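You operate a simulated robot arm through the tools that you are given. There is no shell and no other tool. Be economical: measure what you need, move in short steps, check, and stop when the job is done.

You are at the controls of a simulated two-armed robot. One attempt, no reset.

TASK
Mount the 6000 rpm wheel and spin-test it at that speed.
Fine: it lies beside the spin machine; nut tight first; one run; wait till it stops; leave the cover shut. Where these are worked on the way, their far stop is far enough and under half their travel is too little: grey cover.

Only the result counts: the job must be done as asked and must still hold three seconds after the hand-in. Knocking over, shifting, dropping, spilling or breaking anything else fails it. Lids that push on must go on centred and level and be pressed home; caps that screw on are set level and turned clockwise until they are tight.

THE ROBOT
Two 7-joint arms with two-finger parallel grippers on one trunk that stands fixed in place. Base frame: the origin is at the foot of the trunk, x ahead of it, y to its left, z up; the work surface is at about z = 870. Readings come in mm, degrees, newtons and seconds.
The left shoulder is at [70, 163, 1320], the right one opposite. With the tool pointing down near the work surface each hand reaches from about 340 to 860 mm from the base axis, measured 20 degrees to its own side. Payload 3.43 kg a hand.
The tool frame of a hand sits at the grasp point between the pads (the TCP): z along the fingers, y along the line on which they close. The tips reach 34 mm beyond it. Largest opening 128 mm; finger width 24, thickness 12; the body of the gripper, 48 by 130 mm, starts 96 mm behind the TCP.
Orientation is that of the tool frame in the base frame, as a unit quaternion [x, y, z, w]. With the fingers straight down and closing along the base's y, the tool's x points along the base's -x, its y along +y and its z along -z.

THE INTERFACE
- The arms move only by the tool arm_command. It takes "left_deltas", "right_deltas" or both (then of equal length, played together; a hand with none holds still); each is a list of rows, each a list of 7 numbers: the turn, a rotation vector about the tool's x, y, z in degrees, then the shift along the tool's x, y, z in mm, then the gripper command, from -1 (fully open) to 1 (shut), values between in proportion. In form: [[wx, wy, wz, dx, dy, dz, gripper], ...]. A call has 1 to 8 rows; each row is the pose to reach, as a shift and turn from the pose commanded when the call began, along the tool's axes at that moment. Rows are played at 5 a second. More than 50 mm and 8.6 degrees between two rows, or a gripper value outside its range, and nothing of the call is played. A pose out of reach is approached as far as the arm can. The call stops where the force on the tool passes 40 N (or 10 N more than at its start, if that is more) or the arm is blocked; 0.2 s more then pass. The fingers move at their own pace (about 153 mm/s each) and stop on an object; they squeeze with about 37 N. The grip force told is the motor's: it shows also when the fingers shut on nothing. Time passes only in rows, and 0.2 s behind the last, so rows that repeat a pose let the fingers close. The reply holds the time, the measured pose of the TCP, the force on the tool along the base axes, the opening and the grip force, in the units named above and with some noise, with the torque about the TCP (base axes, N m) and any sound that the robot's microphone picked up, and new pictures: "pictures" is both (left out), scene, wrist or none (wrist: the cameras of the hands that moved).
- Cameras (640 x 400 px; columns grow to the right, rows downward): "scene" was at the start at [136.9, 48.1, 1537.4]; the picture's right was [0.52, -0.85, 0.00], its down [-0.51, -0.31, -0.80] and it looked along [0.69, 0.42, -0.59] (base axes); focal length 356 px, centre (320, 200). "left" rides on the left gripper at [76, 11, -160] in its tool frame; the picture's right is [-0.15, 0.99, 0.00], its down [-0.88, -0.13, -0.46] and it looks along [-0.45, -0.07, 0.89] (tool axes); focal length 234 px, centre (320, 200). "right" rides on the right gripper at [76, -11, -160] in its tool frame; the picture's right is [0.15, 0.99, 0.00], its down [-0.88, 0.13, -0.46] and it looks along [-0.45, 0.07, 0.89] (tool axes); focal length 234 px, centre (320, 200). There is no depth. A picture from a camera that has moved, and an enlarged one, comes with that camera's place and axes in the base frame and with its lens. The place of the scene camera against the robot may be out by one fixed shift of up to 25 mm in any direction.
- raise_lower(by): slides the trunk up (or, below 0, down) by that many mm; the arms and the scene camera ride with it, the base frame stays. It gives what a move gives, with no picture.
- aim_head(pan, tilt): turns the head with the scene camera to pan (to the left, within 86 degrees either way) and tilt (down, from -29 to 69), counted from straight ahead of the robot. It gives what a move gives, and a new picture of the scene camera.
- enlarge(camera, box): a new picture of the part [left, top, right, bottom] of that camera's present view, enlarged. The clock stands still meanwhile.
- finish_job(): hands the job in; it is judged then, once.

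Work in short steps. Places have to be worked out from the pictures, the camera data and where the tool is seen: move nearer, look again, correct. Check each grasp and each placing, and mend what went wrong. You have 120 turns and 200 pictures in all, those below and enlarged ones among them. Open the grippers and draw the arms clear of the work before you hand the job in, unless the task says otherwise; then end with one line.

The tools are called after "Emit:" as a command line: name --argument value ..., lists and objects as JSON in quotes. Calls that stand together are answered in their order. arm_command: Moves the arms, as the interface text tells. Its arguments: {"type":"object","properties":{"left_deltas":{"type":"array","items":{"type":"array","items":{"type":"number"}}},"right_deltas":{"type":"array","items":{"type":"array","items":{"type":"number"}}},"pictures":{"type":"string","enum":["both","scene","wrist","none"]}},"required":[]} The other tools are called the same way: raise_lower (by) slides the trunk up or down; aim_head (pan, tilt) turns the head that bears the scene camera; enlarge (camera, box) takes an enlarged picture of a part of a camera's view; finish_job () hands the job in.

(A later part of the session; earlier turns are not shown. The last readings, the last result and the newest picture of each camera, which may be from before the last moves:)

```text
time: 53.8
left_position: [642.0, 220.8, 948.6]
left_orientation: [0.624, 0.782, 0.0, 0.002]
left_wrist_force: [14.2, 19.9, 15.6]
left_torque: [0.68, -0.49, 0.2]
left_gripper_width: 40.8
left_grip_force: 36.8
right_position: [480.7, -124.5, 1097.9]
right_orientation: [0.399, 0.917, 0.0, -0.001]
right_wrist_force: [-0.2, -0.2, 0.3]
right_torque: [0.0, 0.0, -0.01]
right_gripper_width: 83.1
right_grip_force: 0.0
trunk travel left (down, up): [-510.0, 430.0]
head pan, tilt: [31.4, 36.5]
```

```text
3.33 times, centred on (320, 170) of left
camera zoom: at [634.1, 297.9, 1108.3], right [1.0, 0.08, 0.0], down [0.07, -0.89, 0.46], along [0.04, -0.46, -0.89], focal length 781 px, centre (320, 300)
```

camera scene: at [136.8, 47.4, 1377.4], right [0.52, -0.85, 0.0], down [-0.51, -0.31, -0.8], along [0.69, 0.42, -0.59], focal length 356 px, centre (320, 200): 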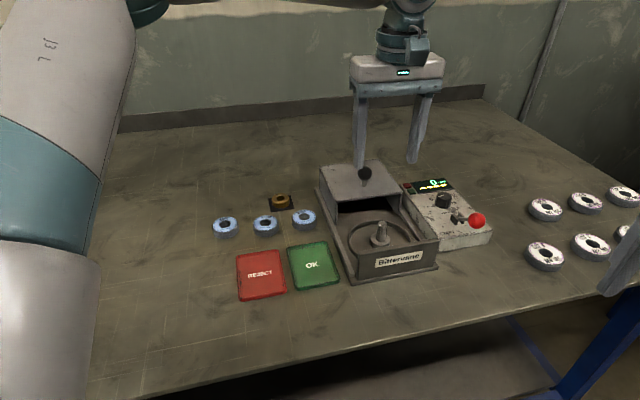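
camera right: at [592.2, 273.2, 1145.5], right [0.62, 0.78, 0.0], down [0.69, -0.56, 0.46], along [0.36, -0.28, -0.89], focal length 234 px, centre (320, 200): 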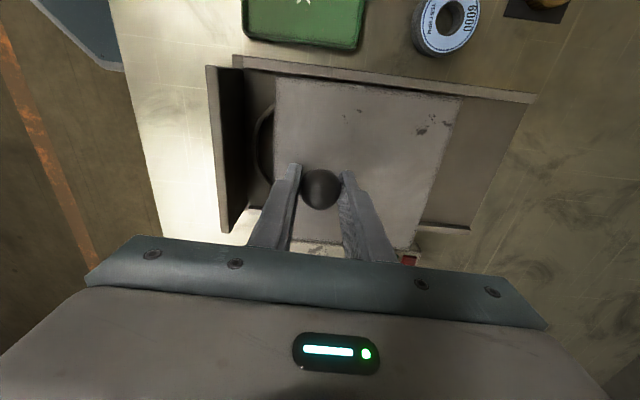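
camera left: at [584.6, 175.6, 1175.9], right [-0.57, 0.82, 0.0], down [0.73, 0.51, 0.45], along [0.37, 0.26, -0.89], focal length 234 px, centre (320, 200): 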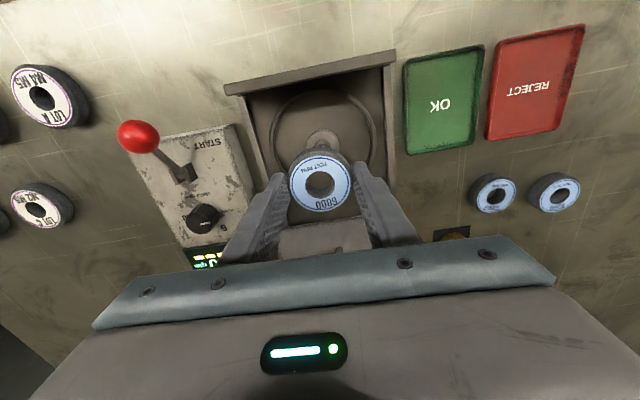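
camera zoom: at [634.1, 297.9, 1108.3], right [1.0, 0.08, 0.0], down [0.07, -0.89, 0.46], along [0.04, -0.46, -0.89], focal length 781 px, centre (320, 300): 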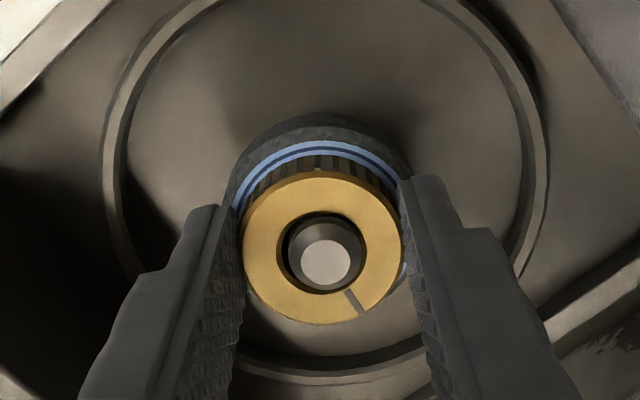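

Nut sank ~3 mm and torque is starting; there's a side force toward +u. I shift 1.5 mm that way and turn on.

Emit:
arm_command --left_deltas '[[0, 0, 0, 0.7, 1.3, 0, 1], [0, 0, 8, 0.7, 1.3, 0, 1], [0, 0, 16, 0.7, 1.3, 0, 1], [0, 0, 24, 0.7, 1.3, 0, 1], [0, 0, 32, 0.7, 1.3, 0, 1]]' --pictures "none"

Emit:
enlarge --camera "scene" --box '[355, 150, 415, 190]'

```text
time: 55.0
left_position: [643.4, 219.8, 947.5]
left_orientation: [0.815, 0.579, 0.0, 0.002]
left_wrist_force: [11.4, 11.7, 9.3]
left_torque: [0.45, -0.31, 0.11]
left_gripper_width: 40.6
left_grip_force: 37.2
right_position: [480.5, -125.8, 1098.3]
right_orientation: [0.399, 0.917, 0.0, 0.001]
right_wrist_force: [-0.9, -0.5, 0.6]
right_torque: [-0.04, -0.02, 0.0]
right_gripper_width: 83.1
right_grip_force: 0.0
trunk travel left (down, up): [-510.0, 430.0]
head pan, tilt: [31.4, 36.5]
```

```text
10.00 times, centred on (385, 170) of scene
camera zoom: at [137.3, 49.1, 1247.2], right [0.52, -0.85, 0.0], down [-0.51, -0.31, -0.8], along [0.69, 0.42, -0.6], focal length 3564 px, centre (-330, 500)
```

zoom: 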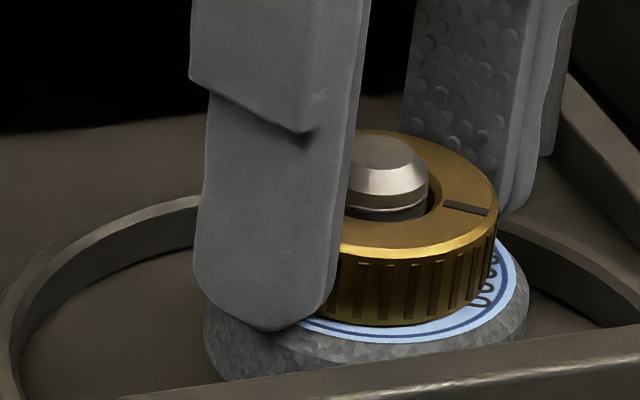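

The wheel label turned too, so the fingertips may be rubbing on the wheel. I'll open, rise, and inspect.

Emit:
arm_command --left_deltas '[[0, 0, 0, 0, 0, 0, 0.1], [0, 0, 0, 0, 0, 0, 0.1], [0, 0, 0, 0, 0, -30, 0.1], [0, 0, 0, 0, 0, -60, 0.1]]' --pictures "none"

Emit:
enlarge --camera "scene" --box '[355, 150, 415, 190]'

Emit:
enlarge --camera "left" --box '[280, 100, 360, 220]'

```text
time: 56.0
left_position: [642.8, 217.5, 1008.5]
left_orientation: [0.815, 0.58, 0.0, 0.0]
left_wrist_force: [-0.3, -0.1, -0.3]
left_torque: [0.01, 0.02, -0.04]
left_gripper_width: 57.5
left_grip_force: 0.0
right_position: [480.2, -126.2, 1098.4]
right_orientation: [0.399, 0.917, 0.0, 0.001]
right_wrist_force: [0.0, -1.7, 0.4]
right_torque: [-0.01, 0.03, 0.02]
right_gripper_width: 83.2
right_grip_force: 0.1
trunk travel left (down, up): [-510.0, 430.0]
head pan, tilt: [31.4, 36.5]
```

```text
10.00 times, centred on (385, 170) of scene
camera zoom: at [137.0, 48.1, 1247.3], right [0.52, -0.85, 0.0], down [-0.51, -0.31, -0.8], along [0.69, 0.42, -0.59], focal length 3564 px, centre (-330, 500)
```

zoom: 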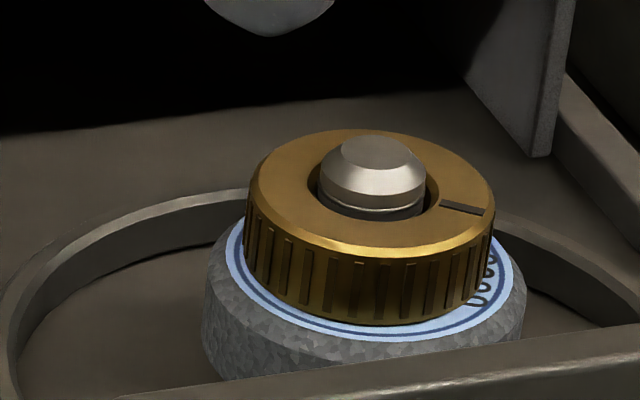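

```text
3.33 times, centred on (320, 160) of left
camera zoom: at [676.4, 287.8, 1168.4], right [0.89, -0.46, 0.0], down [-0.41, -0.79, 0.46], along [-0.21, -0.4, -0.89], focal length 781 px, centre (320, 333)
```

zoom: 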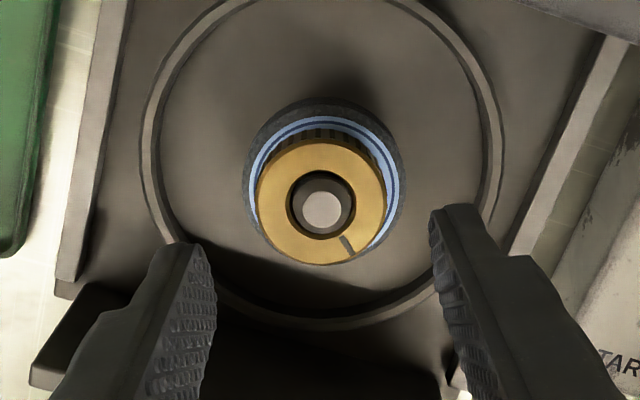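

Nut sits on the wheel around the spindle; the fingertips were at the wheel-top height. I'll rewind the wrist and regrip ~5 mm higher.

Emit:
arm_command --left_deltas '[[0, 0, -8.5, 0, 0, 0, 0.1], [0, 0, -17, 0, 0, 0, 0.1], [0, 0, -25.5, 0, 0, 0, 0.1], [0, 0, -34, 0, 0, 0, 0.1], [0, 0, -42.5, 0, 0, 0, 0.1], [0, 0, -51, 0, 0, 0, 0.1], [0, 0, -59.5, 0, 0, 0, 0.1], [0, 0, -68, 0, 0, 0, 0.1]]' --pictures "none"

Emit:
arm_command --left_deltas '[[0, 0, -8.5, 0, 0, 0, 0.1], [0, 0, -17, 0, 0, 0, 0.1], [0, 0, -25.5, 0, 0, 0, 0.1], [0, 0, -34, 0, 0, 0, 0.1], [0, 0, -42.5, 0, 0, 0, 0.1], [0, 0, -51, 0, 0, 0, 0.1], [0, 0, -59.5, 0, 0, 0, 0.1], [0, 0, -68, 0, 0, 0, 0.1]]' --pictures "none"

Emit:
arm_command --left_deltas '[[0, 0, -8.5, 0, 0, 0, 0.1], [0, 0, -17, 0, 0, 0, 0.1], [0, 0, -25.5, 0, 0, 0, 0.1], [0, 0, -34, 0, 0, 0, 0.1], [0, 0, -42.5, 0, 0, 0, 0.1]]' --pictures "none"

Emit:
enlarge --camera "left" --box '[280, 100, 360, 220]'

```text
time: 57.8
left_position: [643.0, 219.5, 1009.7]
left_orientation: [0.35, 0.937, 0.0, 0.0]
left_wrist_force: [-0.7, -0.7, -0.1]
left_torque: [-0.03, 0.0, -0.01]
left_gripper_width: 57.2
left_grip_force: 0.0
right_position: [480.6, -126.5, 1099.0]
right_orientation: [0.398, 0.917, 0.0, 0.0]
right_wrist_force: [0.3, -0.2, 0.3]
right_torque: [0.01, 0.0, 0.0]
right_gripper_width: 83.1
right_grip_force: 0.1
trunk travel left (down, up): [-510.0, 430.0]
head pan, tilt: [31.4, 36.5]
```

```text
time: 59.6
left_position: [642.5, 218.9, 1009.0]
left_orientation: [-0.233, 0.972, 0.0, 0.0]
left_wrist_force: [-0.3, 0.2, -0.4]
left_torque: [0.0, 0.0, 0.0]
left_gripper_width: 57.8
left_grip_force: 0.0
right_position: [481.1, -126.8, 1098.4]
right_orientation: [0.398, 0.917, 0.0, 0.0]
right_wrist_force: [-0.5, 0.1, -0.9]
right_torque: [0.03, -0.02, 0.0]
right_gripper_width: 83.4
right_grip_force: 0.0
trunk travel left (down, up): [-510.0, 430.0]
head pan, tilt: [31.4, 36.5]
```

```text
time: 60.8
left_position: [643.9, 220.3, 1009.0]
left_orientation: [-0.571, 0.821, 0.001, 0.0]
left_wrist_force: [0.3, 0.2, 0.2]
left_torque: [-0.01, 0.02, 0.01]
left_gripper_width: 57.3
left_grip_force: 0.1
right_position: [480.0, -125.8, 1097.7]
right_orientation: [0.399, 0.917, -0.001, 0.001]
right_wrist_force: [0.5, 0.0, -0.5]
right_torque: [0.0, -0.04, -0.05]
right_gripper_width: 83.2
right_grip_force: 0.1
trunk travel left (down, up): [-510.0, 430.0]
head pan, tilt: [31.4, 36.5]
```

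```text
3.33 times, centred on (320, 160) of left
camera zoom: at [604.0, 153.5, 1168.1], right [-0.88, 0.48, 0.0], down [0.43, 0.78, 0.45], along [0.22, 0.4, -0.89], focal length 781 px, centre (320, 333)
```

zoom: 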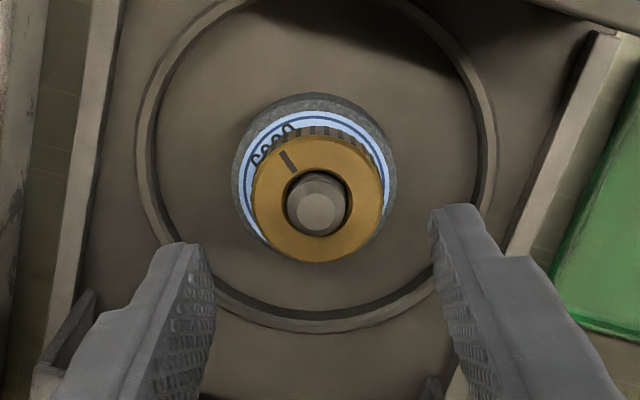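

Opposite views agree: nut and spindle are on the tool axis; nut top z≈931. Lowering to TCP 953, gripping, and turning clockwise.

Emit:
arm_command --left_deltas '[[0, 0, 0, 0, -0.7, 30, 0.1], [0, 0, 0, 0, -0.7, 56, 0.1], [0, 0, 0, 0, -0.7, 56, 1], [0, 0, 0, 0, -0.7, 56, 1], [0, 0, 0, 0, -0.7, 56, 1]]' --pictures "none"

Emit:
arm_command --left_deltas '[[0, 0, 8, 0, 0, 0, 1], [0, 0, 16, 0, 0, 0, 1], [0, 0, 24, 0, 0, 0, 1], [0, 0, 32, 0, 0, 0, 1], [0, 0, 40, 0, 0, 0, 1], [0, 0, 48, 0, 0, 0, 1], [0, 0, 56, 0, 0, 0, 1], [0, 0, 64, 0, 0, 0, 1]]' --pictures "none"

Emit:
enlarge --camera "left" --box '[280, 120, 360, 240]'

Emit:
enlarge --camera "scene" --box '[355, 150, 415, 190]'

```text
time: 62.0
left_position: [641.7, 218.9, 953.9]
left_orientation: [-0.569, 0.822, 0.0, 0.0]
left_wrist_force: [0.9, 1.1, 3.3]
left_torque: [0.06, -0.04, 0.03]
left_gripper_width: 41.0
left_grip_force: 37.2
right_position: [481.3, -127.0, 1098.7]
right_orientation: [0.399, 0.917, 0.001, 0.001]
right_wrist_force: [0.5, 1.5, 0.4]
right_torque: [-0.01, -0.03, -0.01]
right_gripper_width: 83.4
right_grip_force: 0.0
trunk travel left (down, up): [-510.0, 430.0]
head pan, tilt: [31.4, 36.5]
```

```text
time: 63.8
left_position: [643.0, 218.7, 954.2]
left_orientation: [-0.046, 0.999, -0.001, 0.001]
left_wrist_force: [-0.3, 0.2, 4.9]
left_torque: [0.04, 0.08, 0.02]
left_gripper_width: 41.0
left_grip_force: 36.9
right_position: [478.3, -126.8, 1098.4]
right_orientation: [0.399, 0.917, 0.001, 0.001]
right_wrist_force: [0.3, -0.1, -0.2]
right_torque: [-0.02, 0.0, 0.02]
right_gripper_width: 83.1
right_grip_force: 0.0
trunk travel left (down, up): [-510.0, 430.0]
head pan, tilt: [31.4, 36.5]
```

```text
3.33 times, centred on (320, 180) of left
camera zoom: at [564.4, 223.6, 1113.2], right [0.06, 1.0, 0.0], down [0.89, -0.05, 0.46], along [0.46, -0.03, -0.89], focal length 781 px, centre (320, 267)
```

zoom: 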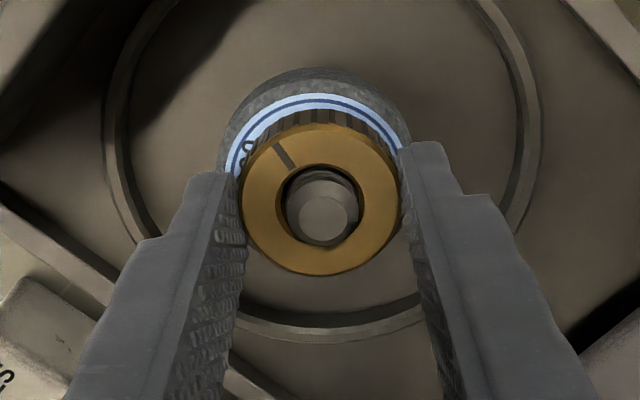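

```text
10.00 times, centred on (385, 170) of scene
camera zoom: at [136.3, 47.7, 1247.5], right [0.52, -0.85, 0.0], down [-0.51, -0.31, -0.8], along [0.69, 0.42, -0.59], focal length 3564 px, centre (-330, 500)
```

zoom: 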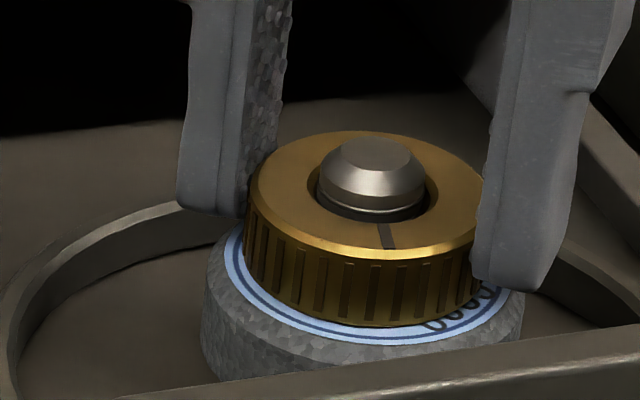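

The nut turns relative to the wheel. Continuing clockwise, watching torque.

Emit:
arm_command --left_deltas '[[0, 0, 8.5, 0, 0, 0, 1], [0, 0, 17, 0, 0, 0, 1], [0, 0, 25.5, 0, 0, 0, 1], [0, 0, 34, 0, 0, 0, 1], [0, 0, 42.5, 0, 0, 0, 1], [0, 0, 51, 0, 0, 0, 1], [0, 0, 59.5, 0, 0, 0, 1], [0, 0, 68, 0, 0, 0, 1]]' --pictures "none"

Emit:
arm_command --left_deltas '[[0, 0, 8.5, 0, 0, 0, 1], [0, 0, 17, 0, 0, 0, 1], [0, 0, 25.5, 0, 0, 0, 1], [0, 0, 34, 0, 0, 0, 1], [0, 0, 42.5, 0, 0, 0, 1]]' --pictures "none"

Emit:
enlarge --camera "scene" --box '[355, 150, 415, 190]'

```text
time: 65.6
left_position: [641.5, 218.8, 954.3]
left_orientation: [0.521, 0.854, 0.001, 0.0]
left_wrist_force: [-0.2, 0.0, 8.0]
left_torque: [0.07, 0.06, 0.04]
left_gripper_width: 40.9
left_grip_force: 37.3
right_position: [479.8, -127.2, 1098.9]
right_orientation: [0.398, 0.917, 0.001, 0.0]
right_wrist_force: [0.3, 0.7, -0.3]
right_torque: [0.01, 0.04, -0.02]
right_gripper_width: 83.5
right_grip_force: 0.1
trunk travel left (down, up): [-510.0, 430.0]
head pan, tilt: [31.4, 36.5]
```

```text
time: 66.8
left_position: [642.9, 218.7, 954.4]
left_orientation: [0.795, 0.607, 0.0, 0.0]
left_wrist_force: [-1.7, 1.1, 4.0]
left_torque: [0.1, 0.02, 0.04]
left_gripper_width: 40.9
left_grip_force: 37.2
right_position: [477.9, -127.4, 1099.0]
right_orientation: [0.399, 0.917, 0.001, 0.001]
right_wrist_force: [0.5, 0.2, -0.1]
right_torque: [-0.01, 0.01, 0.02]
right_gripper_width: 83.1
right_grip_force: 0.0
trunk travel left (down, up): [-510.0, 430.0]
head pan, tilt: [31.4, 36.5]
```

```text
10.00 times, centred on (385, 170) of scene
camera zoom: at [136.2, 47.8, 1247.4], right [0.52, -0.85, 0.0], down [-0.51, -0.31, -0.8], along [0.69, 0.42, -0.59], focal length 3564 px, centre (-330, 500)
```

zoom: 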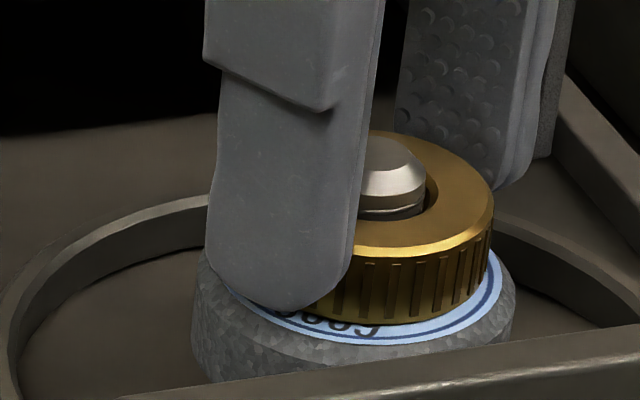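

Torque is still tiny. I test whether the thread has engaged by a gentle 3 mm lift.

Emit:
arm_command --left_deltas '[[0, 0, 0, 0, 0, -1.5, 1], [0, 0, 0, 0, 0, -3, 1], [0, 0, 0, 0, 0, -3, 1]]' --pictures "none"

Emit:
enlarge --camera "scene" --box '[355, 150, 415, 190]'

```text
time: 67.6
left_position: [643.4, 218.8, 954.3]
left_orientation: [0.794, 0.608, -0.001, -0.001]
left_wrist_force: [-0.1, -0.7, -3.5]
left_torque: [0.02, -0.02, 0.01]
left_gripper_width: 41.0
left_grip_force: 37.2
right_position: [480.7, -127.2, 1098.0]
right_orientation: [0.399, 0.917, -0.001, 0.0]
right_wrist_force: [-0.3, 0.4, -0.6]
right_torque: [-0.05, 0.01, 0.0]
right_gripper_width: 83.1
right_grip_force: 0.0
trunk travel left (down, up): [-510.0, 430.0]
head pan, tilt: [31.4, 36.5]
```

```text
10.00 times, centred on (385, 170) of scene
camera zoom: at [137.5, 48.0, 1247.2], right [0.52, -0.85, 0.0], down [-0.51, -0.31, -0.8], along [0.69, 0.42, -0.59], focal length 3564 px, centre (-330, 500)
```

zoom: 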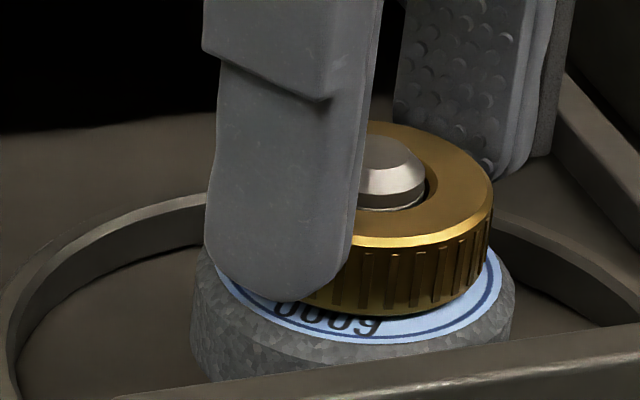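

Nut rose slightly with a small pull. Lifting 4 mm more to see whether it is held.

Emit:
arm_command --left_deltas '[[0, 0, 0, 0, 0, -2, 1], [0, 0, 0, 0, 0, -4, 1], [0, 0, 0, 0, 0, -4, 1]]' --pictures "none"

Emit:
enlarge --camera "scene" --box '[355, 150, 415, 190]'

Emit:
enlarge --camera "left" --box '[280, 120, 360, 240]'

```text
time: 68.4
left_position: [644.5, 218.9, 955.4]
left_orientation: [0.794, 0.608, -0.003, -0.002]
left_wrist_force: [-1.3, -0.8, -20.9]
left_torque: [-0.05, 0.01, 0.02]
left_gripper_width: 40.7
left_grip_force: 36.8
right_position: [481.3, -126.3, 1097.5]
right_orientation: [0.399, 0.917, -0.001, -0.001]
right_wrist_force: [-0.7, -0.4, 0.0]
right_torque: [0.02, 0.03, 0.01]
right_gripper_width: 83.3
right_grip_force: 0.1
trunk travel left (down, up): [-510.0, 430.0]
head pan, tilt: [31.4, 36.5]
```

```text
10.00 times, centred on (385, 170) of scene
camera zoom: at [139.1, 48.7, 1246.9], right [0.52, -0.85, 0.0], down [-0.51, -0.31, -0.8], along [0.69, 0.42, -0.6], focal length 3564 px, centre (-330, 500)
```

zoom: 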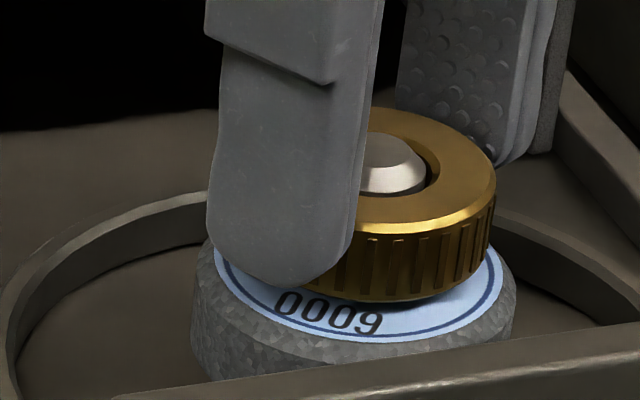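

```text
3.33 times, centred on (320, 180) of left
camera zoom: at [674.2, 290.6, 1116.1], right [0.92, -0.4, 0.0], down [-0.35, -0.82, 0.46], along [-0.19, -0.42, -0.89], focal length 781 px, centre (320, 267)
```

zoom: 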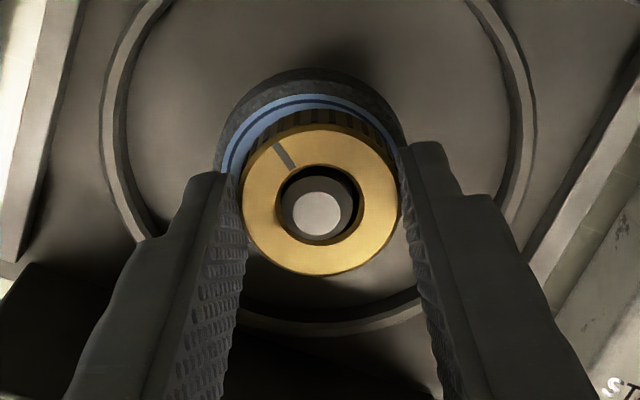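

It holds against a 20 N pull, so the thread is engaged with a few mm of travel left. I relax, release and see where it rests.

Emit:
arm_command --left_deltas '[[0, 0, 0, 0, 0, 4, 1], [0, 0, 0, 0, 0, 4, 1], [0, 0, 0, 0, 0, 4, 0.2], [0, 0, 0, 0, 0, 4, 0.2]]' --pictures "none"

Emit:
enlarge --camera "scene" --box '[355, 150, 415, 190]'

```text
time: 69.4
left_position: [643.3, 220.7, 956.1]
left_orientation: [0.794, 0.608, -0.001, 0.0]
left_wrist_force: [-0.6, -0.3, 0.2]
left_torque: [-0.02, -0.01, 0.0]
left_gripper_width: 51.2
left_grip_force: 0.1
right_position: [480.2, -127.7, 1098.9]
right_orientation: [0.399, 0.917, 0.001, 0.001]
right_wrist_force: [-1.5, 0.5, -0.5]
right_torque: [0.02, 0.01, 0.03]
right_gripper_width: 83.1
right_grip_force: 0.0
trunk travel left (down, up): [-510.0, 430.0]
head pan, tilt: [31.4, 36.5]
```

```text
10.00 times, centred on (385, 170) of scene
camera zoom: at [137.0, 47.9, 1247.4], right [0.52, -0.85, 0.0], down [-0.51, -0.31, -0.8], along [0.69, 0.42, -0.59], focal length 3564 px, centre (-330, 500)
```

zoom: 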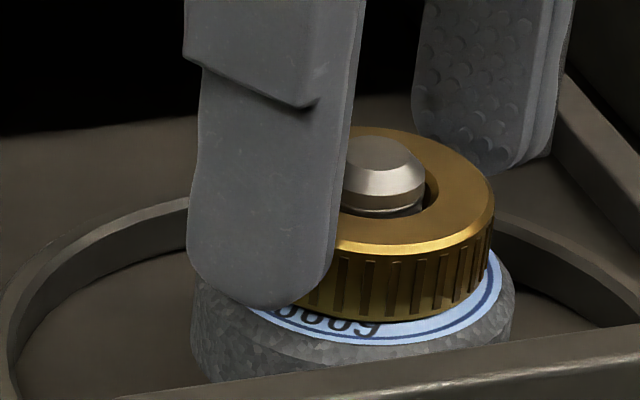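

The nut has axial play that the thread caps from above, so more turns are needed. Rewinding with open fingers around the nut, then regripping.

Emit:
arm_command --left_deltas '[[0, 0, -8.5, 0, 0, 0, 0.1], [0, 0, -17, 0, 0, 0, 0.1], [0, 0, -25.5, 0, 0, 0, 0.1], [0, 0, -34, 0, 0, 0, 0.1], [0, 0, -42.5, 0, 0, 0, 0.1], [0, 0, -51, 0, 0, 0, 0.1], [0, 0, -59.5, 0, 0, 0, 0.1], [0, 0, -68, 0, 0, 0, 0.1]]' --pictures "none"

Emit:
arm_command --left_deltas '[[0, 0, -8.5, 0, 0, 0, 0.1], [0, 0, -17, 0, 0, 0, 0.1], [0, 0, -25.5, 0, 0, 0, 0.1], [0, 0, -34, 0, 0, 0, 0.1], [0, 0, -42.5, 0, 0, 0, 0.1], [0, 0, -51, 0, 0, 0, 0.1], [0, 0, -59.5, 0, 0, 0, 0.1], [0, 0, -68, 0, 0, 0, 0.1]]' --pictures "none"

Emit:
arm_command --left_deltas '[[0, 0, -8.5, 0, 0, 0, 0.1], [0, 0, -17, 0, 0, 0, 0.1], [0, 0, -25.5, 0, 0, 0, 0.1], [0, 0, -34, 0, 0, 0, 0.1], [0, 0, -42.5, 0, 0, 0, 0.1], [0, 0, -51, 0, 0, 0, 0.1]]' --pictures "none"

Emit:
arm_command --left_deltas '[[0, 0, 0, 0, 0, 0, 1], [0, 0, 0, 0, 0, 0, 1], [0, 0, 0, 0, 0, 0, 1]]' --pictures "none"

Emit:
enlarge --camera "left" --box '[280, 120, 360, 240]'

```text
time: 71.2
left_position: [643.2, 219.1, 954.9]
left_orientation: [0.316, 0.949, 0.0, -0.001]
left_wrist_force: [-0.4, -0.2, 0.3]
left_torque: [-0.01, -0.01, -0.03]
left_gripper_width: 57.6
left_grip_force: 0.2
right_position: [480.7, -127.1, 1099.3]
right_orientation: [0.399, 0.917, 0.0, 0.0]
right_wrist_force: [-0.6, -0.6, 0.6]
right_torque: [-0.03, 0.03, 0.01]
right_gripper_width: 83.1
right_grip_force: 0.0
trunk travel left (down, up): [-510.0, 430.0]
head pan, tilt: [31.4, 36.5]
```

```text
time: 73.0
left_position: [642.9, 219.6, 956.4]
left_orientation: [-0.268, 0.963, 0.0, 0.0]
left_wrist_force: [-0.5, -0.1, -0.1]
left_torque: [-0.01, -0.03, 0.03]
left_gripper_width: 57.7
left_grip_force: 0.0
right_position: [480.5, -126.8, 1098.9]
right_orientation: [0.399, 0.917, 0.0, 0.001]
right_wrist_force: [0.0, 0.0, 0.2]
right_torque: [-0.01, 0.04, -0.01]
right_gripper_width: 83.1
right_grip_force: 0.0
trunk travel left (down, up): [-510.0, 430.0]
head pan, tilt: [31.4, 36.5]
```

```text
time: 74.4
left_position: [642.5, 219.6, 956.7]
left_orientation: [-0.657, 0.754, -0.001, 0.001]
left_wrist_force: [0.2, -0.2, -0.9]
left_torque: [0.02, -0.02, 0.03]
left_gripper_width: 57.5
left_grip_force: 0.1
right_position: [480.9, -126.4, 1099.4]
right_orientation: [0.399, 0.917, 0.0, 0.001]
right_wrist_force: [0.0, -0.9, -0.2]
right_torque: [0.03, 0.05, -0.01]
right_gripper_width: 83.3
right_grip_force: 0.0
trunk travel left (down, up): [-510.0, 430.0]
head pan, tilt: [31.4, 36.5]
```

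```text
time: 75.2
left_position: [643.8, 218.7, 956.4]
left_orientation: [-0.656, 0.755, 0.0, 0.0]
left_wrist_force: [-0.4, -0.1, 0.7]
left_torque: [0.0, 0.04, 0.01]
left_gripper_width: 41.0
left_grip_force: 37.2
right_position: [480.1, -127.1, 1098.2]
right_orientation: [0.399, 0.917, 0.001, 0.001]
right_wrist_force: [-0.6, -0.6, 1.0]
right_torque: [0.01, 0.02, -0.03]
right_gripper_width: 83.4
right_grip_force: 0.0
trunk travel left (down, up): [-510.0, 430.0]
head pan, tilt: [31.4, 36.5]
```

```text
3.33 times, centred on (320, 180) of left
camera zoom: at [619.9, 146.6, 1116.1], right [-0.96, 0.28, 0.0], down [0.25, 0.85, 0.46], along [0.13, 0.44, -0.89], focal length 781 px, centre (320, 267)
```

zoom: 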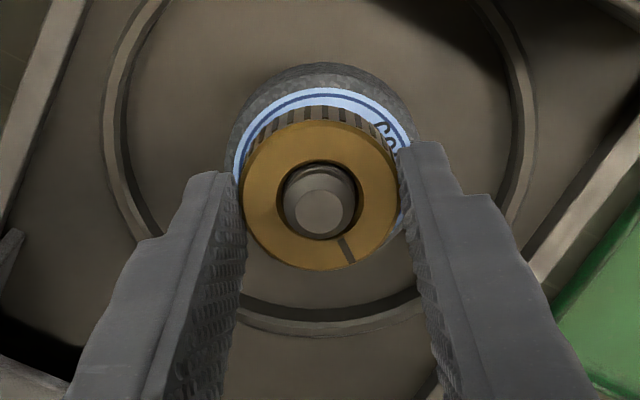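

Regripped at yaw −82°. Turning clockwise ~187°.

Emit:
arm_command --left_deltas '[[0, 0, 8.5, 0, 0, 0, 1], [0, 0, 17, 0, 0, 0, 1], [0, 0, 25.5, 0, 0, 0, 1], [0, 0, 34, 0, 0, 0, 1], [0, 0, 42.5, 0, 0, 0, 1], [0, 0, 51, 0, 0, 0, 1], [0, 0, 59.5, 0, 0, 0, 1], [0, 0, 68, 0, 0, 0, 1]]' --pictures "none"

Emit:
arm_command --left_deltas '[[0, 0, 8.5, 0, 0, 0, 1], [0, 0, 17, 0, 0, 0, 1], [0, 0, 25.5, 0, 0, 0, 1], [0, 0, 34, 0, 0, 0, 1], [0, 0, 42.5, 0, 0, 0, 1], [0, 0, 51, 0, 0, 0, 1], [0, 0, 59.5, 0, 0, 0, 1], [0, 0, 68, 0, 0, 0, 1]]' --pictures "none"

Emit:
arm_command --left_deltas '[[0, 0, 8.5, 0, 0, 0, 1], [0, 0, 17, 0, 0, 0, 1], [0, 0, 25.5, 0, 0, 0, 1], [0, 0, 34, 0, 0, 0, 1], [0, 0, 42.5, 0, 0, 0, 1], [0, 0, 51, 0, 0, 0, 1]]' --pictures "none"

Emit:
enlarge --camera "scene" --box '[355, 150, 415, 190]'

```text
time: 77.0
left_position: [643.0, 218.6, 955.4]
left_orientation: [-0.12, 0.993, 0.0, 0.0]
left_wrist_force: [-0.9, 0.4, 3.2]
left_torque: [0.06, 0.06, 0.01]
left_gripper_width: 40.9
left_grip_force: 37.6
right_position: [479.3, -127.0, 1098.2]
right_orientation: [0.398, 0.917, 0.0, 0.0]
right_wrist_force: [0.7, -0.8, -0.1]
right_torque: [0.01, -0.01, 0.05]
right_gripper_width: 83.2
right_grip_force: 0.0
trunk travel left (down, up): [-510.0, 430.0]
head pan, tilt: [31.4, 36.5]
```

```text
time: 78.8
left_position: [643.1, 219.3, 956.4]
left_orientation: [0.455, 0.89, 0.0, 0.0]
left_wrist_force: [-1.3, 0.2, 3.4]
left_torque: [0.01, 0.0, 0.05]
left_gripper_width: 40.9
left_grip_force: 37.2
right_position: [479.7, -127.0, 1099.0]
right_orientation: [0.398, 0.917, 0.001, 0.0]
right_wrist_force: [0.3, 0.1, -0.4]
right_torque: [0.02, 0.04, 0.04]
right_gripper_width: 83.4
right_grip_force: 0.0
trunk travel left (down, up): [-510.0, 430.0]
head pan, tilt: [31.4, 36.5]
```

```text
time: 80.2
left_position: [642.8, 218.1, 956.6]
left_orientation: [0.794, 0.607, -0.001, 0.0]
left_wrist_force: [0.1, 0.1, 5.7]
left_torque: [0.05, -0.07, 0.04]
left_gripper_width: 41.0
left_grip_force: 36.8
right_position: [480.3, -126.4, 1098.4]
right_orientation: [0.399, 0.917, 0.001, 0.0]
right_wrist_force: [-0.1, -0.3, -0.7]
right_torque: [0.0, 0.0, 0.0]
right_gripper_width: 83.3
right_grip_force: 0.1
trunk travel left (down, up): [-510.0, 430.0]
head pan, tilt: [31.4, 36.5]
```

```text
10.00 times, centred on (385, 170) of scene
camera zoom: at [136.2, 47.8, 1247.5], right [0.52, -0.85, 0.0], down [-0.51, -0.31, -0.8], along [0.69, 0.42, -0.59], focal length 3564 px, centre (-330, 500)
```

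zoom: 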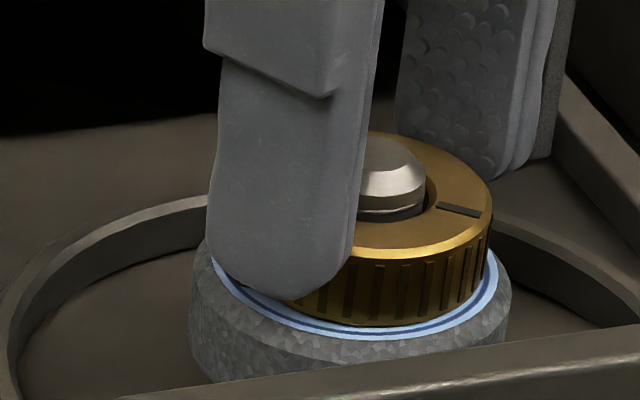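

An upward force builds slightly. I repeat the lift test to see whether the play has shrunk or grown.

Emit:
arm_command --left_deltas '[[0, 0, 0, 0, 0, -3, 1], [0, 0, 0, 0, 0, -3, 1]]' --pictures "none"

Emit:
enlarge --camera "scene" --box '[355, 150, 415, 190]'

Emit:
arm_command --left_deltas '[[0, 0, 0, 0, 0, -2, 1], [0, 0, 0, 0, 0, -3, 1], [0, 0, 0, 0, 0, -3, 1]]' --pictures "none"

Emit:
enlarge --camera "scene" --box '[355, 150, 415, 190]'

```text
time: 80.8
left_position: [643.3, 218.3, 958.9]
left_orientation: [0.794, 0.609, -0.001, 0.001]
left_wrist_force: [-0.7, -0.4, -4.2]
left_torque: [0.0, 0.02, 0.01]
left_gripper_width: 40.9
left_grip_force: 37.1
right_position: [480.8, -126.9, 1098.3]
right_orientation: [0.398, 0.917, 0.0, -0.001]
right_wrist_force: [0.1, 0.1, 0.6]
right_torque: [-0.02, 0.01, 0.0]
right_gripper_width: 83.3
right_grip_force: 0.3
trunk travel left (down, up): [-510.0, 430.0]
head pan, tilt: [31.4, 36.5]
```

```text
10.00 times, centred on (385, 170) of scene
camera zoom: at [137.5, 48.1, 1247.1], right [0.52, -0.85, 0.0], down [-0.51, -0.31, -0.8], along [0.69, 0.42, -0.59], focal length 3564 px, centre (-330, 500)
```

zoom: 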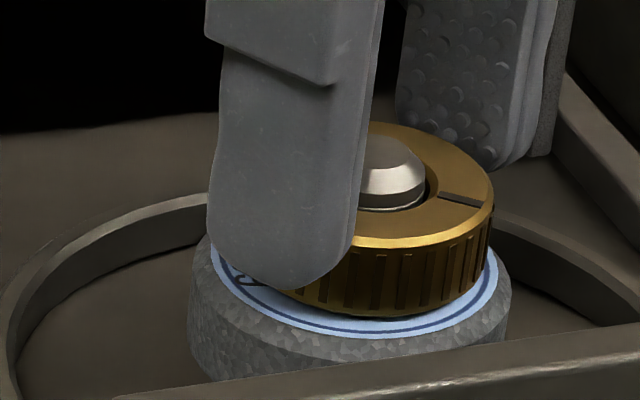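

```text
time: 81.6
left_position: [644.6, 220.2, 958.7]
left_orientation: [0.794, 0.608, -0.002, -0.002]
left_wrist_force: [-1.0, -0.5, -19.6]
left_torque: [0.05, -0.03, -0.01]
left_gripper_width: 40.9
left_grip_force: 36.6
right_position: [483.0, -125.4, 1097.6]
right_orientation: [0.399, 0.917, 0.0, -0.001]
right_wrist_force: [-0.5, 0.8, -0.2]
right_torque: [0.02, 0.02, 0.0]
right_gripper_width: 83.3
right_grip_force: 0.0
trunk travel left (down, up): [-510.0, 430.0]
head pan, tilt: [31.4, 36.5]
```

```text
10.00 times, centred on (385, 170) of scene
camera zoom: at [139.0, 48.6, 1246.9], right [0.52, -0.85, 0.0], down [-0.51, -0.31, -0.8], along [0.69, 0.42, -0.6], focal length 3564 px, centre (-330, 500)
```

zoom: 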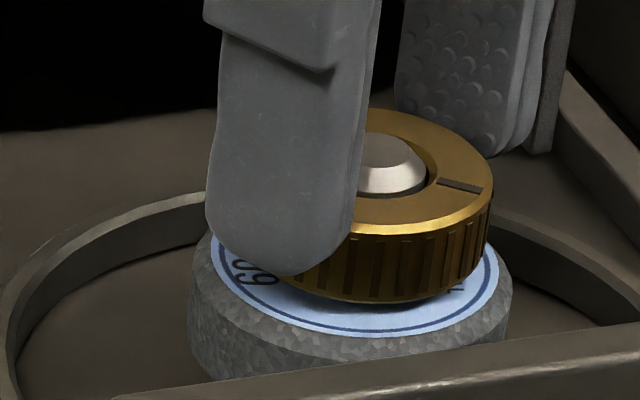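

The play is similar (maybe slightly less), so it takes more turns. Lower back to neutral, then see if the wrist can turn further clockwise from here.

Emit:
arm_command --left_deltas '[[0, 0, 0, 0, 0, 4, 1], [0, 0, 8.5, 0, 0, 5, 1], [0, 0, 17, 0, 0, 5, 1], [0, 0, 25.5, 0, 0, 5, 1], [0, 0, 34, 0, 0, 5, 1], [0, 0, 42.5, 0, 0, 5, 1], [0, 0, 51, 0, 0, 5, 1], [0, 0, 59.5, 0, 0, 5, 1]]' --pictures "none"

```text
time: 83.4
left_position: [644.3, 218.0, 958.1]
left_orientation: [0.991, 0.133, 0.0, 0.0]
left_wrist_force: [-0.3, -0.9, -1.3]
left_torque: [0.03, 0.02, 0.0]
left_gripper_width: 40.8
left_grip_force: 37.0
right_position: [479.1, -126.8, 1098.5]
right_orientation: [0.399, 0.917, 0.0, 0.0]
right_wrist_force: [0.4, -0.9, -0.1]
right_torque: [0.02, 0.01, -0.01]
right_gripper_width: 83.2
right_grip_force: 0.1
trunk travel left (down, up): [-510.0, 430.0]
head pan, tilt: [31.4, 36.5]
```

It reaches yaw 165°. Continuing further.

Emit:
arm_command --left_deltas '[[0, 0, 8.5, 0, 0, 1, 1], [0, 0, 17, 0, 0, 1, 1], [0, 0, 25.5, 0, 0, 1, 1], [0, 0, 34, 0, 0, 1, 1], [0, 0, 42.5, 0, 0, 1, 1], [0, 0, 51, 0, 0, 1, 1], [0, 0, 59.5, 0, 0, 1, 1], [0, 0, 68, 0, 0, 1, 1]]' --pictures "none"

Emit:
enlarge --camera "scene" --box '[355, 150, 415, 190]'

```text
time: 85.1
left_position: [641.7, 218.5, 957.1]
left_orientation: [0.924, -0.382, 0.008, -0.008]
left_wrist_force: [10.4, 3.3, -4.0]
left_torque: [0.12, -0.34, 0.07]
left_gripper_width: 41.1
left_grip_force: 37.1
left hand out of reach, approached as far as the arm can: row 8
right_position: [481.1, -126.5, 1098.8]
right_orientation: [0.398, 0.917, 0.0, 0.0]
right_wrist_force: [0.2, 0.0, 1.2]
right_torque: [0.02, -0.07, 0.01]
right_gripper_width: 83.2
right_grip_force: 0.1
trunk travel left (down, up): [-510.0, 430.0]
head pan, tilt: [31.4, 36.5]
stopped in row 8 (left hand): the force on the tool passed its limit at 64 N (the readings are from after the stop); the commanded pose is now the measured one
```

```text
10.00 times, centred on (385, 170) of scene
camera zoom: at [137.1, 48.4, 1247.2], right [0.52, -0.85, 0.0], down [-0.51, -0.31, -0.8], along [0.69, 0.42, -0.59], focal length 3564 px, centre (-330, 500)
```

zoom: 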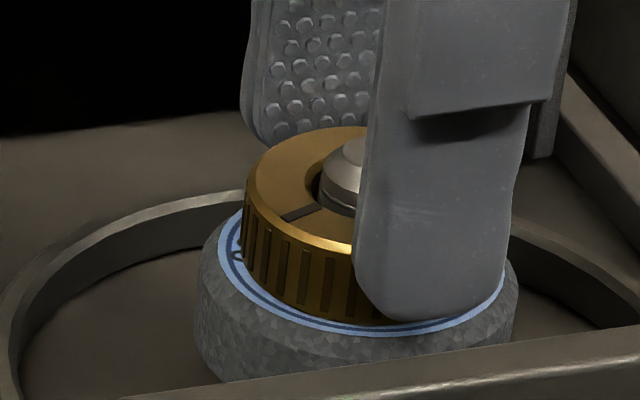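

The wrist limit is ~+217°, so one grip can cover >300°. Release, fix the small tilt, and rewind fully.

Emit:
arm_command --left_deltas '[[0, 0, 0, 0, 0, 0, 0.1], [0, 0, 0, 0, 0, 0, 0.1], [-1.2, -0.5, 0, 0, 0, 0, 0.1]]' --pictures "none"

Emit:
arm_command --left_deltas '[[0, 0, -8.5, 0, 0, 0, 0.1], [0, 0, -17, 0, 0, 0, 0.1], [0, 0, -25.5, 0, 0, 0, 0.1], [0, 0, -34, 0, 0, 0, 0.1], [0, 0, -42.5, 0, 0, 0, 0.1], [0, 0, -51, 0, 0, 0, 0.1], [0, 0, -59.5, 0, 0, 0, 0.1], [0, 0, -68, 0, 0, 0, 0.1]]' --pictures "none"

Emit:
arm_command --left_deltas '[[0, 0, -8.5, 0, 0, 0, 0.1], [0, 0, -17, 0, 0, 0, 0.1], [0, 0, -25.5, 0, 0, 0, 0.1], [0, 0, -34, 0, 0, 0, 0.1], [0, 0, -42.5, 0, 0, 0, 0.1], [0, 0, -51, 0, 0, 0, 0.1], [0, 0, -59.5, 0, 0, 0, 0.1], [0, 0, -68, 0, 0, 0, 0.1]]' --pictures "none"

Emit:
arm_command --left_deltas '[[0, 0, -8.5, 0, 0, 0, 0.1], [0, 0, -17, 0, 0, 0, 0.1], [0, 0, -25.5, 0, 0, 0, 0.1], [0, 0, -34, 0, 0, 0, 0.1], [0, 0, -42.5, 0, 0, 0, 0.1], [0, 0, -51, 0, 0, 0, 0.1], [0, 0, -59.5, 0, 0, 0, 0.1], [0, 0, -68, 0, 0, 0, 0.1]]' --pictures "none"

Emit:
arm_command --left_deltas '[[0, 0, -8.5, 0, 0, 0, 0.1], [0, 0, -17, 0, 0, 0, 0.1], [0, 0, -25.5, 0, 0, 0, 0.1], [0, 0, -34, 0, 0, 0, 0.1], [0, 0, -42.5, 0, 0, 0, 0.1], [0, 0, -51, 0, 0, 0, 0.1], [0, 0, -59.5, 0, 0, 0, 0.1], [0, 0, -68, 0, 0, 0, 0.1]]' --pictures "none"

Emit:
enlarge --camera "scene" --box '[355, 150, 415, 190]'

Emit:
enlarge --camera "left" --box '[280, 120, 360, 240]'

```text
time: 85.9
left_position: [637.6, 218.1, 957.0]
left_orientation: [0.924, -0.381, 0.0, 0.002]
left_wrist_force: [-0.8, 0.1, -0.1]
left_torque: [0.02, 0.03, 0.03]
left_gripper_width: 57.7
left_grip_force: 0.1
left hand out of reach, approached as far as the arm can: row 3
right_position: [479.1, -126.4, 1098.4]
right_orientation: [0.398, 0.917, 0.001, 0.0]
right_wrist_force: [0.5, 0.4, 0.4]
right_torque: [0.03, -0.01, -0.01]
right_gripper_width: 83.4
right_grip_force: 0.0
trunk travel left (down, up): [-510.0, 430.0]
head pan, tilt: [31.4, 36.5]
```

```text
time: 87.7
left_position: [638.6, 217.2, 958.6]
left_orientation: [0.98, 0.2, -0.001, 0.002]
left_wrist_force: [-0.1, 0.6, 0.6]
left_torque: [0.03, -0.01, 0.02]
left_gripper_width: 57.5
left_grip_force: 0.0
right_position: [479.8, -126.9, 1098.0]
right_orientation: [0.398, 0.917, 0.001, 0.001]
right_wrist_force: [0.7, 0.2, 0.6]
right_torque: [0.02, 0.01, -0.04]
right_gripper_width: 83.2
right_grip_force: 0.1
trunk travel left (down, up): [-510.0, 430.0]
head pan, tilt: [31.4, 36.5]
```

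```text
time: 89.5
left_position: [637.4, 216.4, 956.5]
left_orientation: [0.7, 0.714, -0.002, 0.0]
left_wrist_force: [-0.5, 0.5, -0.9]
left_torque: [0.01, 0.0, 0.01]
left_gripper_width: 57.3
left_grip_force: 0.0
right_position: [480.2, -127.1, 1099.1]
right_orientation: [0.399, 0.917, 0.001, 0.0]
right_wrist_force: [-0.2, -0.1, -0.6]
right_torque: [0.03, -0.02, 0.0]
right_gripper_width: 83.2
right_grip_force: 0.1
trunk travel left (down, up): [-510.0, 430.0]
head pan, tilt: [31.4, 36.5]
```

```text
time: 91.3
left_position: [637.2, 216.2, 956.8]
left_orientation: [0.182, 0.983, -0.002, -0.001]
left_wrist_force: [1.2, 1.4, -0.6]
left_torque: [-0.02, 0.03, -0.01]
left_gripper_width: 57.9
left_grip_force: 0.0
right_position: [479.8, -128.7, 1098.8]
right_orientation: [0.398, 0.917, 0.001, 0.0]
right_wrist_force: [-0.9, 0.1, 0.5]
right_torque: [-0.02, -0.04, 0.01]
right_gripper_width: 83.4
right_grip_force: 0.1
trunk travel left (down, up): [-510.0, 430.0]
head pan, tilt: [31.4, 36.5]
```

```text
time: 93.1
left_position: [636.8, 217.5, 957.6]
left_orientation: [-0.4, 0.916, -0.001, -0.002]
left_wrist_force: [-0.6, -0.1, 0.3]
left_torque: [-0.03, 0.0, -0.06]
left_gripper_width: 57.5
left_grip_force: 0.1
right_position: [478.6, -128.0, 1097.7]
right_orientation: [0.4, 0.917, 0.0, 0.0]
right_wrist_force: [0.5, 0.4, -0.1]
right_torque: [0.04, -0.01, -0.03]
right_gripper_width: 83.1
right_grip_force: 0.1
trunk travel left (down, up): [-510.0, 430.0]
head pan, tilt: [31.4, 36.5]
```

```text
10.00 times, centred on (385, 170) of scene
camera zoom: at [136.9, 47.9, 1247.3], right [0.52, -0.85, 0.0], down [-0.51, -0.31, -0.8], along [0.69, 0.42, -0.59], focal length 3564 px, centre (-330, 500)
```

zoom: 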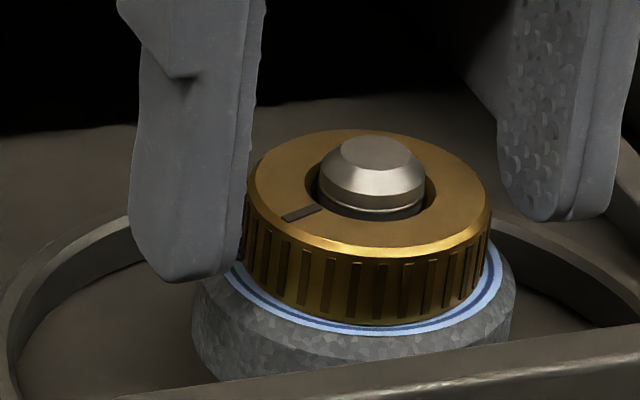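

```text
3.33 times, centred on (320, 180) of left
camera zoom: at [575.9, 170.6, 1117.4], right [-0.62, 0.78, 0.0], down [0.7, 0.56, 0.45], along [0.35, 0.28, -0.89], focal length 781 px, centre (320, 267)
```

zoom: 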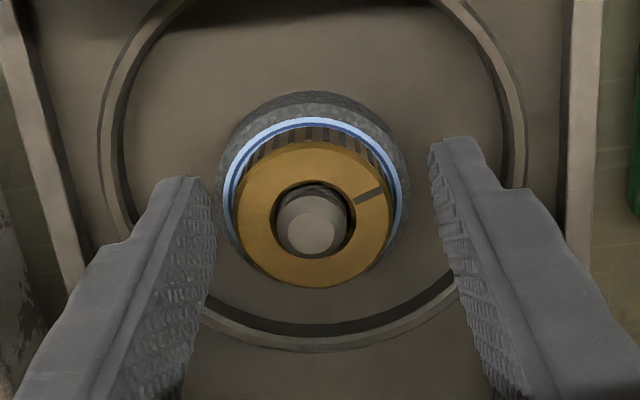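

Re-centring on the nut (−4.3, −2.2), then rewinding another 60° to start low.

Emit:
arm_command --left_deltas '[[0, 0, 0, -4.3, -2.2, 0, 0.1], [0, 0, 0, -4.3, -2.2, 0, 0.1]]' --pictures "none"

Emit:
arm_command --left_deltas '[[0, 0, -8.5, 0, 0, 0, 0.1], [0, 0, -17, 0, 0, 0, 0.1], [0, 0, -25.5, 0, 0, 0, 0.1], [0, 0, -34, 0, 0, 0, 0.1], [0, 0, -42.5, 0, 0, 0, 0.1], [0, 0, -51, 0, 0, 0, 0.1], [0, 0, -59.5, 0, 0, 0, 0.1]]' --pictures "none"

Emit:
enlarge --camera "left" --box '[280, 120, 360, 240]'

```text
time: 93.7
left_position: [641.5, 218.1, 957.9]
left_orientation: [-0.397, 0.918, -0.002, -0.003]
left_wrist_force: [0.5, -0.1, 1.2]
left_torque: [0.02, 0.01, 0.0]
left_gripper_width: 57.6
left_grip_force: 0.1
right_position: [479.3, -127.9, 1098.8]
right_orientation: [0.399, 0.917, 0.0, 0.001]
right_wrist_force: [-0.2, -0.5, -0.5]
right_torque: [0.0, -0.03, 0.05]
right_gripper_width: 83.2
right_grip_force: 0.0
trunk travel left (down, up): [-510.0, 430.0]
head pan, tilt: [31.4, 36.5]
```

```text
time: 95.3
left_position: [641.7, 218.8, 958.0]
left_orientation: [0.801, -0.598, 0.0, 0.003]
left_wrist_force: [-0.2, -0.1, 1.2]
left_torque: [0.0, -0.02, -0.01]
left_gripper_width: 57.6
left_grip_force: 0.0
right_position: [479.1, -127.1, 1098.4]
right_orientation: [0.399, 0.917, 0.001, 0.0]
right_wrist_force: [0.2, 0.6, -0.1]
right_torque: [0.01, 0.0, -0.02]
right_gripper_width: 83.1
right_grip_force: 0.0
trunk travel left (down, up): [-510.0, 430.0]
head pan, tilt: [31.4, 36.5]
```

```text
3.33 times, centred on (320, 180) of left
camera zoom: at [651.5, 144.2, 1116.9], right [-0.99, -0.14, 0.0], down [-0.12, 0.88, 0.45], along [-0.07, 0.45, -0.89], focal length 781 px, centre (320, 267)
```

zoom: 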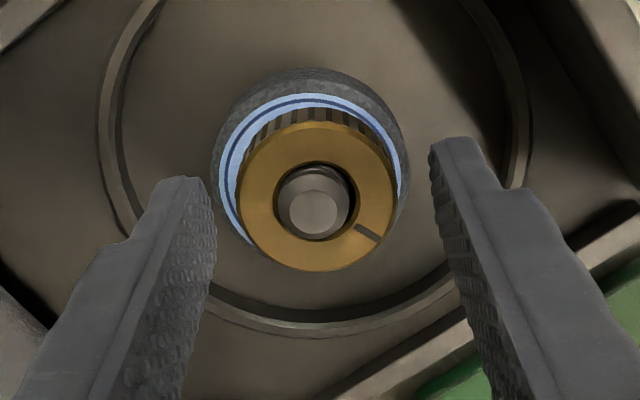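

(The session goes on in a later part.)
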